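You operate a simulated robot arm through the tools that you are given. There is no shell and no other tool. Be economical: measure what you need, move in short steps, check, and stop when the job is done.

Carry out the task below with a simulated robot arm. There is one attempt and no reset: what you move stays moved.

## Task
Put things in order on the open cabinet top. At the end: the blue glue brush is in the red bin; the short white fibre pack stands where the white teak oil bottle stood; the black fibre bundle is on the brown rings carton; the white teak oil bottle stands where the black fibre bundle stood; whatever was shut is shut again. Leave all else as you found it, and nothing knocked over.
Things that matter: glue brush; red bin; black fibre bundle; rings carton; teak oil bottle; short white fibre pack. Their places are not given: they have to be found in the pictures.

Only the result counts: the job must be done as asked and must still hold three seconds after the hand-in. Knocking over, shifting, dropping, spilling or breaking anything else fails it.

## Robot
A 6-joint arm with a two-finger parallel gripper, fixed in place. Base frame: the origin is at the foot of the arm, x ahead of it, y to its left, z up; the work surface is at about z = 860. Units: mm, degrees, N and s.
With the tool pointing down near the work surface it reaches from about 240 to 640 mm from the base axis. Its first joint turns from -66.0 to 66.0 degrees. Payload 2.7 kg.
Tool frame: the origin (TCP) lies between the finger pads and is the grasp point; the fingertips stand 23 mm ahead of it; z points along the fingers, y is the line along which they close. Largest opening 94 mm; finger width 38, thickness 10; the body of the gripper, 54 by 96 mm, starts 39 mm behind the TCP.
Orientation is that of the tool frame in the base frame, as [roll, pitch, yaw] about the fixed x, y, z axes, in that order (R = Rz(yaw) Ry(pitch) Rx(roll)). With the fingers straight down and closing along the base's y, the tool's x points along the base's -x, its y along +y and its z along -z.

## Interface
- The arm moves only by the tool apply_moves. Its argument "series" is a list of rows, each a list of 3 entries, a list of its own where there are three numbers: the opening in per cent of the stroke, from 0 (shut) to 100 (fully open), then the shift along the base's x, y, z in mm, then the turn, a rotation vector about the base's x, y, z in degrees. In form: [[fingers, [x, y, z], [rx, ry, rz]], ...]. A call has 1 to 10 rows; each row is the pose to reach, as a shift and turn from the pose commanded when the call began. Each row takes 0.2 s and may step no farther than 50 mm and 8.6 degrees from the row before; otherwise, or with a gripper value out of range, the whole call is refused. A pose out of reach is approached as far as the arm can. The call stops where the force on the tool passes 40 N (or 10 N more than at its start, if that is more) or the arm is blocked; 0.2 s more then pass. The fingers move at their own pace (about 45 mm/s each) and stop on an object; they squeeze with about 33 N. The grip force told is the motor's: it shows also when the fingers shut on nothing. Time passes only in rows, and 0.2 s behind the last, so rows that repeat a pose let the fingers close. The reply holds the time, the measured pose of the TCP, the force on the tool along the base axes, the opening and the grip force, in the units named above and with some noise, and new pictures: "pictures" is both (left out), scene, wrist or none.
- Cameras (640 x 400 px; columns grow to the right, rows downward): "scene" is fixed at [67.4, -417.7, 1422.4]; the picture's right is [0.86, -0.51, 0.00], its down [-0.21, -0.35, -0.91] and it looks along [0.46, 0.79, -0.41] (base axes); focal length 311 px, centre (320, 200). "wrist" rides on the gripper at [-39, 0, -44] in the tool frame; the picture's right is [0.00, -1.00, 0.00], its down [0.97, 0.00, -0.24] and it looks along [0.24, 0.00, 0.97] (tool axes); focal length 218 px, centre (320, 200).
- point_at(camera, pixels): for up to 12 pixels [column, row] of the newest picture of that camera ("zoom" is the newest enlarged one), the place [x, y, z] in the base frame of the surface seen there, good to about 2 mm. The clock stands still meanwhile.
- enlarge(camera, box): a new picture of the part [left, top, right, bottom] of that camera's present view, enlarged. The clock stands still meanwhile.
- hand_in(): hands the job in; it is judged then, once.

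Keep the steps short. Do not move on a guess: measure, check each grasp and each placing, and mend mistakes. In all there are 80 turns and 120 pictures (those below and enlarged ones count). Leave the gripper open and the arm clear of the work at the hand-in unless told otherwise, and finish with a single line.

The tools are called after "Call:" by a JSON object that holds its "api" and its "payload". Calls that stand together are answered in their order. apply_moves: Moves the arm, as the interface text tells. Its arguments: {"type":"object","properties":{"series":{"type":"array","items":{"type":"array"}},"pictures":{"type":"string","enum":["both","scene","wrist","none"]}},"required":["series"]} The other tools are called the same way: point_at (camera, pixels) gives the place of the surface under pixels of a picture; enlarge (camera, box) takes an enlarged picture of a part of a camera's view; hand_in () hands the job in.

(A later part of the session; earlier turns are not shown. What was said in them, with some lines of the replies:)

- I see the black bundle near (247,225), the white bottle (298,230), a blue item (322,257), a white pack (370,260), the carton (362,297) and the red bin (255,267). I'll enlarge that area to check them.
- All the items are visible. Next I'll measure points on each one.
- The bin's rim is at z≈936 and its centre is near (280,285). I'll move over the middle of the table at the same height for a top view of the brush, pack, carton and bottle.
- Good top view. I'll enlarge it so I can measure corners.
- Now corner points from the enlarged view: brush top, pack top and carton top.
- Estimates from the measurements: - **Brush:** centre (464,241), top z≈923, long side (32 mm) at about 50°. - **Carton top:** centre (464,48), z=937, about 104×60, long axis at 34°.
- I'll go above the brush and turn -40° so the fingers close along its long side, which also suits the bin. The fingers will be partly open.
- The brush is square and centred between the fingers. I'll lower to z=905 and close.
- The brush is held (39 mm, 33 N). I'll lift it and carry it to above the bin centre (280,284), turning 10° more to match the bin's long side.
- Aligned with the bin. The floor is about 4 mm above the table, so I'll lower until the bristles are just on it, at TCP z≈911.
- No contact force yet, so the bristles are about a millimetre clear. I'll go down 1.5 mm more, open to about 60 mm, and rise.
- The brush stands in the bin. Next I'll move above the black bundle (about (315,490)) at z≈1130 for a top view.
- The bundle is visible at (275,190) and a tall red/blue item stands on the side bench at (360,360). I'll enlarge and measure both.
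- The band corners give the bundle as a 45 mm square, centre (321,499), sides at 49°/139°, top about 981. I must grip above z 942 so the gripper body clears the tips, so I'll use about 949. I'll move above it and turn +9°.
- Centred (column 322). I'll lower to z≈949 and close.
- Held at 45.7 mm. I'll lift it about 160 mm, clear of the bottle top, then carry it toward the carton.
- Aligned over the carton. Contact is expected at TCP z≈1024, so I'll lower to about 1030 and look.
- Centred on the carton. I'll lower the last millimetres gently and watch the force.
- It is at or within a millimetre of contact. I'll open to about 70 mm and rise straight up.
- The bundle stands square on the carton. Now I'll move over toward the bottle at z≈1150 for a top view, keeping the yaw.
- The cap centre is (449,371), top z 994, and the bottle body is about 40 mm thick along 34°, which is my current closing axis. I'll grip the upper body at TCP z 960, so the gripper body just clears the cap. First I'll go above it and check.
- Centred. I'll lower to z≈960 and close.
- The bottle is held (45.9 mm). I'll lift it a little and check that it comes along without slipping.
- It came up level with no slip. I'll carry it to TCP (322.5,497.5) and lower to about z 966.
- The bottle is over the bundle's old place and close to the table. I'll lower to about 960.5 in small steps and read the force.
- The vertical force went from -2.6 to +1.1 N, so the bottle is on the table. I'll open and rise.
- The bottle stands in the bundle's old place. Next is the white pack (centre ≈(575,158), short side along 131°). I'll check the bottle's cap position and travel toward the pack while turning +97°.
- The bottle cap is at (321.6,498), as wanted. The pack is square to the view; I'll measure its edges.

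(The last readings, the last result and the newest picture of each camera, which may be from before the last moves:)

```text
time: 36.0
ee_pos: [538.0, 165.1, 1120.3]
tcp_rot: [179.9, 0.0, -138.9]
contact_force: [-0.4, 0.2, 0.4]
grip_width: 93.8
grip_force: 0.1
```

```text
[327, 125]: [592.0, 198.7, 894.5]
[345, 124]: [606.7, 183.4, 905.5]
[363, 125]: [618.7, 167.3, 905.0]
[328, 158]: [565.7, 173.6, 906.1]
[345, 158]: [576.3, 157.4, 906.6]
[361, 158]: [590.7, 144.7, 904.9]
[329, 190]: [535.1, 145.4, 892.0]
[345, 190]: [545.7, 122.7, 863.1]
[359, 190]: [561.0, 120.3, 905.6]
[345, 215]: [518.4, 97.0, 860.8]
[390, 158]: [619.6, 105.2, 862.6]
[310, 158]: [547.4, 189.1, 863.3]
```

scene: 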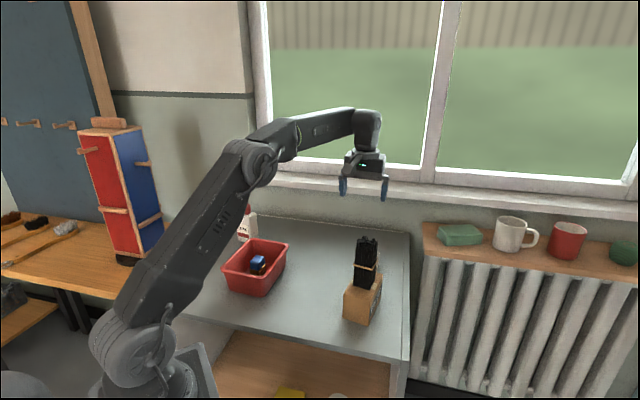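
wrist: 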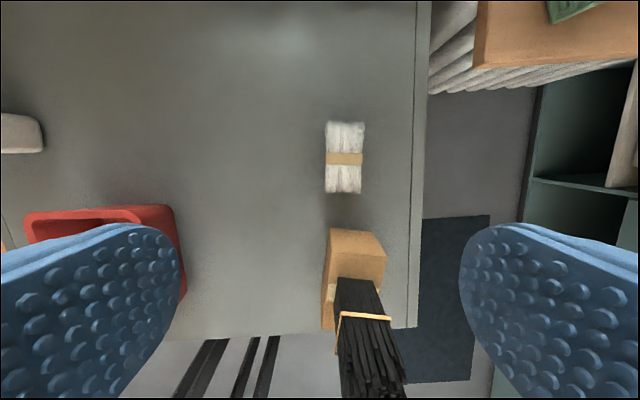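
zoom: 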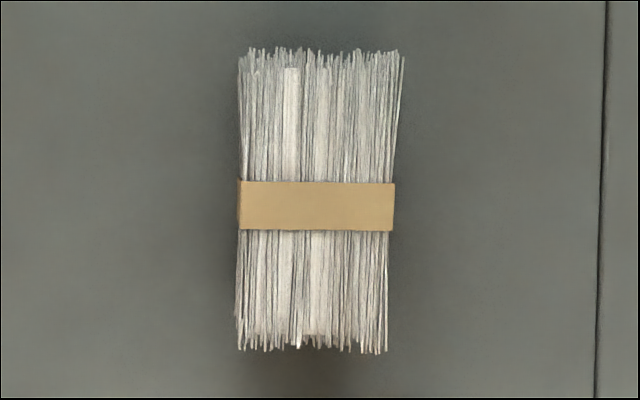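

The pack centre is ≈(577,159), top 906, width about 38. I'll go above it at z≈980.

Call:
{"api": "apply_moves", "payload": {"series": [[100, [20, -3, -35], [0, 0, 0]], [100, [39, -6, -70], [0, 0, 0]], [100, [39, -6, -110], [0, 0, 0]], [100, [39, -6, -140], [0, 0, 0]], [100, [39, -6, -140], [0, 0, 0]]]}}

```text
time: 37.2
ee_pos: [578.2, 159.9, 980.3]
tcp_rot: [180.0, 0.0, -139.0]
contact_force: [0.9, 0.0, 0.3]
grip_width: 94.3
grip_force: 0.0
```

scene: 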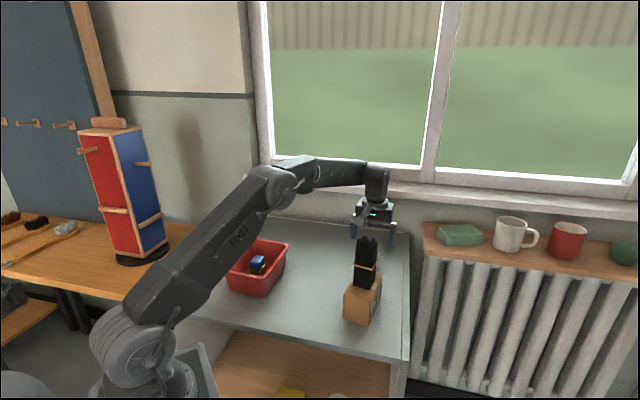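
wrist: 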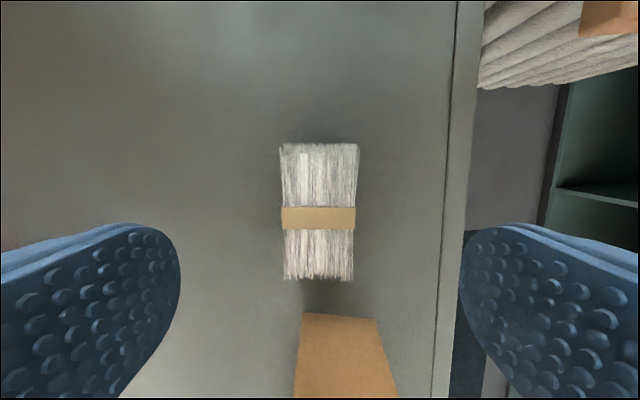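

Centred. Before going lower I'll check the forearm's clearance to the bundle by measuring forearm surface points and the bundle's top.

Call:
{"api": "point_at", "payload": {"camera": "scene", "pixels": [[330, 165], [330, 182], [350, 165], [350, 184], [362, 184], [310, 170], [366, 240], [360, 240]]}}

```text
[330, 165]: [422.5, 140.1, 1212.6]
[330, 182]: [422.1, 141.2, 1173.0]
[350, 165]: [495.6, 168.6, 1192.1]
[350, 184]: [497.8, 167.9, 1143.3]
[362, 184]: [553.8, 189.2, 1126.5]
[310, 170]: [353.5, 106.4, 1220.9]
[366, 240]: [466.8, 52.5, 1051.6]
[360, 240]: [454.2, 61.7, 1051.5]
```

The forearm's near face runs through about (422,140) and (496,168), roughly 70 mm sideways of the bundle, so it clears. I'll lower to z≈888 and close.

Call:
{"api": "apply_moves", "payload": {"series": [[100, [0, 0, -35], [0, 0, 0]], [100, [0, 0, -65], [0, 0, 0]], [100, [0, 0, -85], [0, 0, 0]], [100, [0, 0, -92], [0, 0, 0]], [100, [0, 0, -92], [0, 0, 0]], [25, [0, 0, -92], [0, 0, 0]], [25, [0, 0, -92], [0, 0, 0]], [25, [0, 0, -92], [0, 0, 0]], [25, [0, 0, -92], [0, 0, 0]], [25, [0, 0, -92], [0, 0, 0]]]}}

```text
time: 39.4
ee_pos: [578.0, 159.2, 887.3]
tcp_rot: [179.9, 0.0, -139.0]
contact_force: [0.3, 0.1, 0.2]
grip_width: 41.6
grip_force: 32.9
```

scene: 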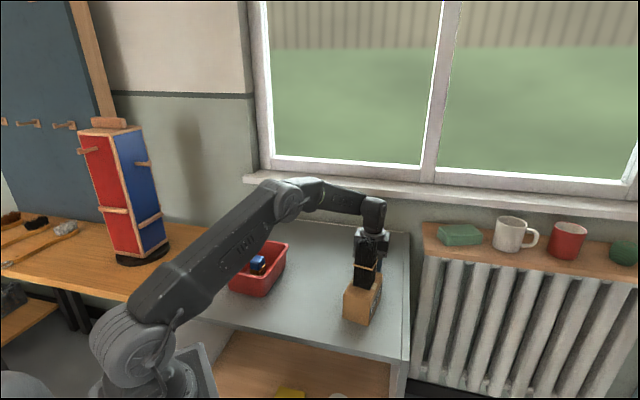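
wrist: 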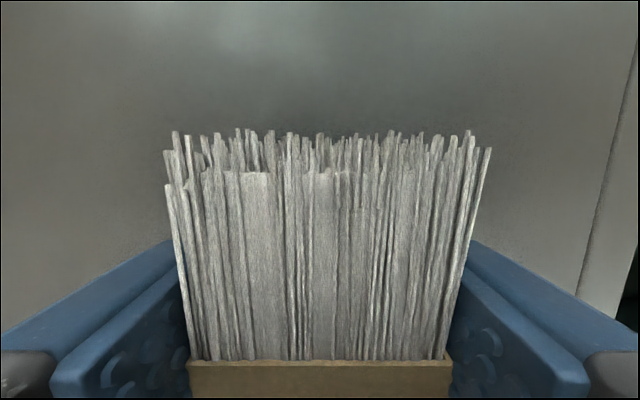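

Held at 41.6 mm. I'll lift it straight up and carry it to TCP (449,370), where the bottle stood, keeping its orientation.

Call:
{"api": "apply_moves", "payload": {"series": [[25, [0, 0, 30], [0, 0, 0]], [25, [0, 0, 65], [0, 0, 0]], [25, [0, 0, 95], [0, 0, 0]], [25, [-22, 35, 95], [0, 0, 0]], [25, [-44, 70, 95], [0, 0, 0]], [25, [-66, 106, 95], [0, 0, 0]], [25, [-88, 142, 95], [0, 0, 0]], [25, [-110, 178, 95], [0, 0, 0]], [25, [-129, 211, 95], [0, 0, 0]], [25, [-129, 211, 95], [0, 0, 0]]]}}

```text
time: 41.6
ee_pos: [448.9, 370.8, 982.8]
tcp_rot: [179.9, 0.0, -139.0]
contact_force: [0.3, -0.3, -2.1]
grip_width: 41.8
grip_force: 32.7
```

scene: 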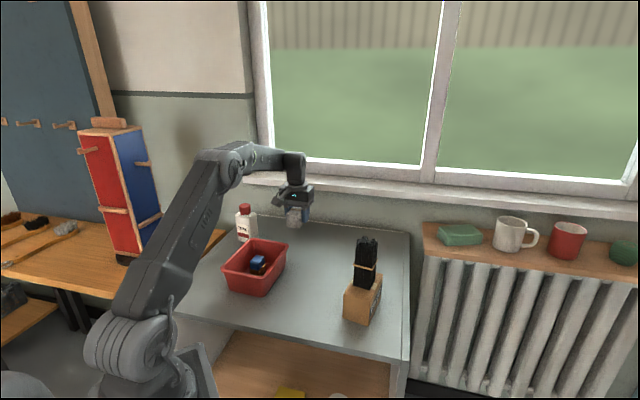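
wrist: 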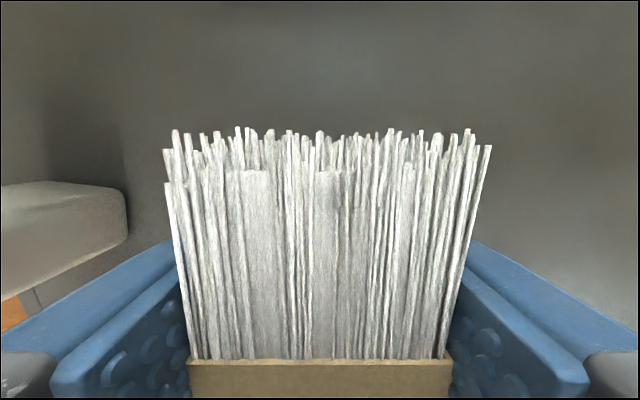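

Held level and over the bottle's old spot. I'll lower to just above the table, then the last millimetres slowly.

Call:
{"api": "apply_moves", "payload": {"series": [[25, [0, 0, -40], [0, 0, 0]], [25, [0, 0, -75], [0, 0, 0]], [25, [0, 0, -90], [0, 0, 0]], [25, [0, 0, -93], [0, 0, 0]], [25, [0, 0, -95], [0, 0, 0]], [25, [0, 0, -95], [0, 0, 0]]], "pictures": "scene"}}

```text
time: 43.0
ee_pos: [448.6, 370.2, 886.9]
tcp_rot: [179.9, -0.1, -139.1]
contact_force: [0.4, 0.5, -1.0]
grip_width: 41.4
grip_force: 33.2
```

scene: 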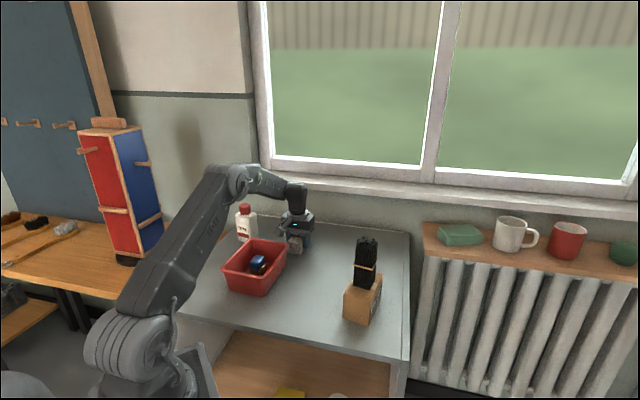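

It is at its former grip height with part of the weight off, so it is on the table. I'll open and rise.

Call:
{"api": "apply_moves", "payload": {"series": [[25, [0, 0, -0.5], [0, 0, 0]], [60, [0, 0, -0.5], [0, 0, 0]], [80, [0, 0, -0.5], [0, 0, 0]], [80, [0, 0, -0.5], [0, 0, 0]], [80, [0, 0, 15], [0, 0, 0]], [80, [0, 0, 55], [0, 0, 0]], [80, [0, 0, 100], [0, 0, 0]], [80, [-20, -20, 145], [0, 0, 0]], [80, [-40, -40, 190], [0, 0, 0]], [80, [-60, -40, 220], [0, 0, 0]]]}}

Call:
{"api": "enlarge", "payload": {"camera": "scene", "box": [210, 195, 410, 335]}}

```text
refused: row 8 steps farther than a row can; nothing moved
```

```text
2.86 times, centred on (310, 265) of scene
```

zoom: 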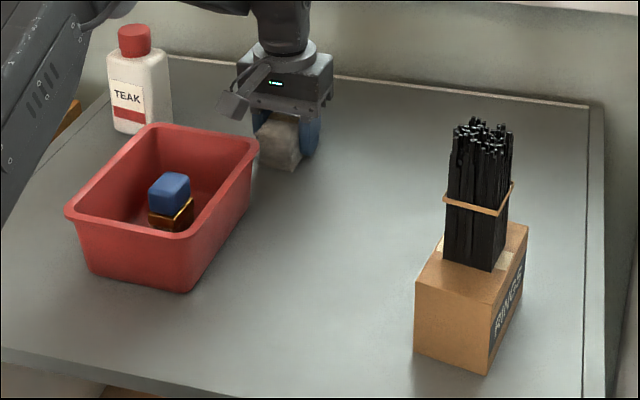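

The call was refused because one step was too long. I'll repeat it going straight up with smaller steps.

Call:
{"api": "apply_moves", "payload": {"series": [[25, [0, 0, -0.5], [0, 0, 0]], [60, [0, 0, -0.5], [0, 0, 0]], [80, [0, 0, -0.5], [0, 0, 0]], [80, [0, 0, -0.5], [0, 0, 0]], [80, [0, 0, 15], [0, 0, 0]], [80, [0, 0, 55], [0, 0, 0]], [80, [0, 0, 100], [0, 0, 0]], [80, [0, 0, 145], [0, 0, 0]], [80, [0, 0, 190], [0, 0, 0]], [80, [-20, -20, 225], [0, 0, 0]]]}}

Call:
{"api": "enlarge", "payload": {"camera": "scene", "box": [210, 195, 410, 335]}}

```text
time: 45.2
ee_pos: [428.1, 349.4, 1112.8]
tcp_rot: [179.9, -0.1, -139.0]
contact_force: [-0.4, -0.6, -0.6]
grip_width: 75.3
grip_force: 0.1
```

scene: 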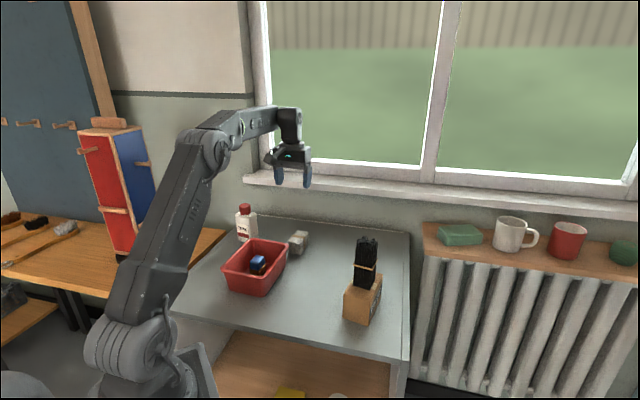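
wrist: 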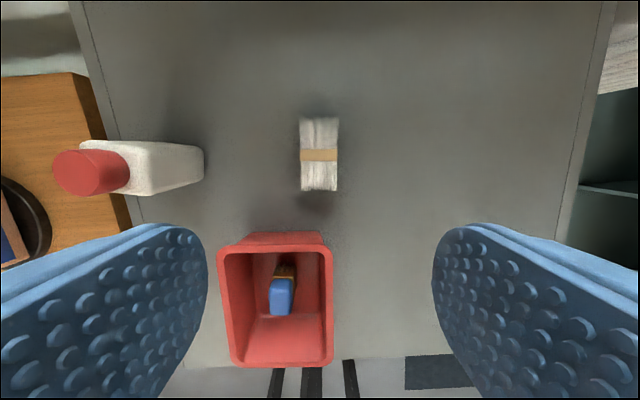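

```text
2.86 times, centred on (310, 265) of scene
```

zoom: 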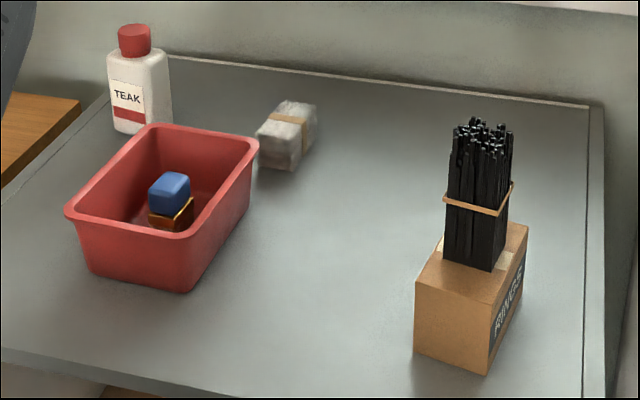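

Everything looks in place. As a last check I'll measure the pack centre, bundle, bin and carton corners.

Call:
{"api": "point_at", "payload": {"camera": "wrist", "pixels": [[319, 155], [282, 295]]}}

Call:
{"api": "point_at", "payload": {"camera": "zoom", "pixels": [[155, 127], [258, 145], [70, 212], [491, 284], [526, 226], [490, 370], [491, 262]]}}

Call:
{"api": "apply_moves", "payload": {"series": [[100, [-20, -20, 30], [0, 0, 0]], [100, [-50, -40, 50], [0, 0, 0]], [100, [-80, -60, 60], [0, 0, 0]], [100, [-80, -60, 60], [0, 0, 0]]], "pictures": "scene"}}

```text
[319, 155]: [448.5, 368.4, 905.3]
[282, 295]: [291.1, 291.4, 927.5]
```

```text
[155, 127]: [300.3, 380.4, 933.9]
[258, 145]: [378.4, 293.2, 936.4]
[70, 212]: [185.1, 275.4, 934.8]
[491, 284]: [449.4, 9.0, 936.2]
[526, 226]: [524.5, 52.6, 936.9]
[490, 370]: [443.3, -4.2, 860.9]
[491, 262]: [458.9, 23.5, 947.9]
```

```text
time: 46.2
ee_pos: [347.4, 289.1, 1172.5]
tcp_rot: [-180.0, 0.0, -138.9]
contact_force: [0.0, 0.2, 1.4]
grip_width: 93.9
grip_force: 0.0
```

scene: 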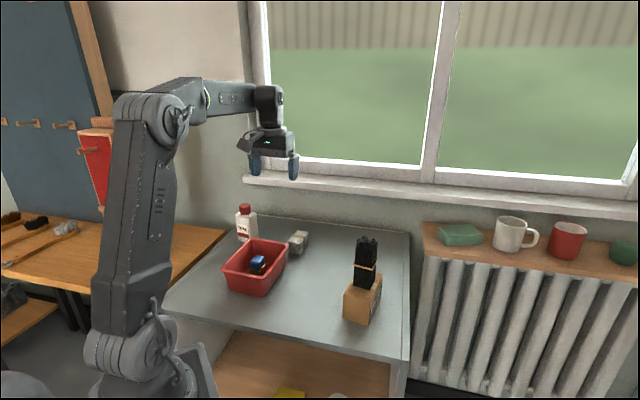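

The pack is at (448.5,368), and the bin and carton have not moved. The arm is clear and the gripper is open, so I'll hand in.

Call:
{"api": "hand_in", "payload": {}}

```text
The job is handed in.
```

The brush is in the bin, the bundle is on the carton, the bottle is in the bundle's old place, and the pack is in the bottle's old place, lying as I found it; nothing was opened or knocked over.
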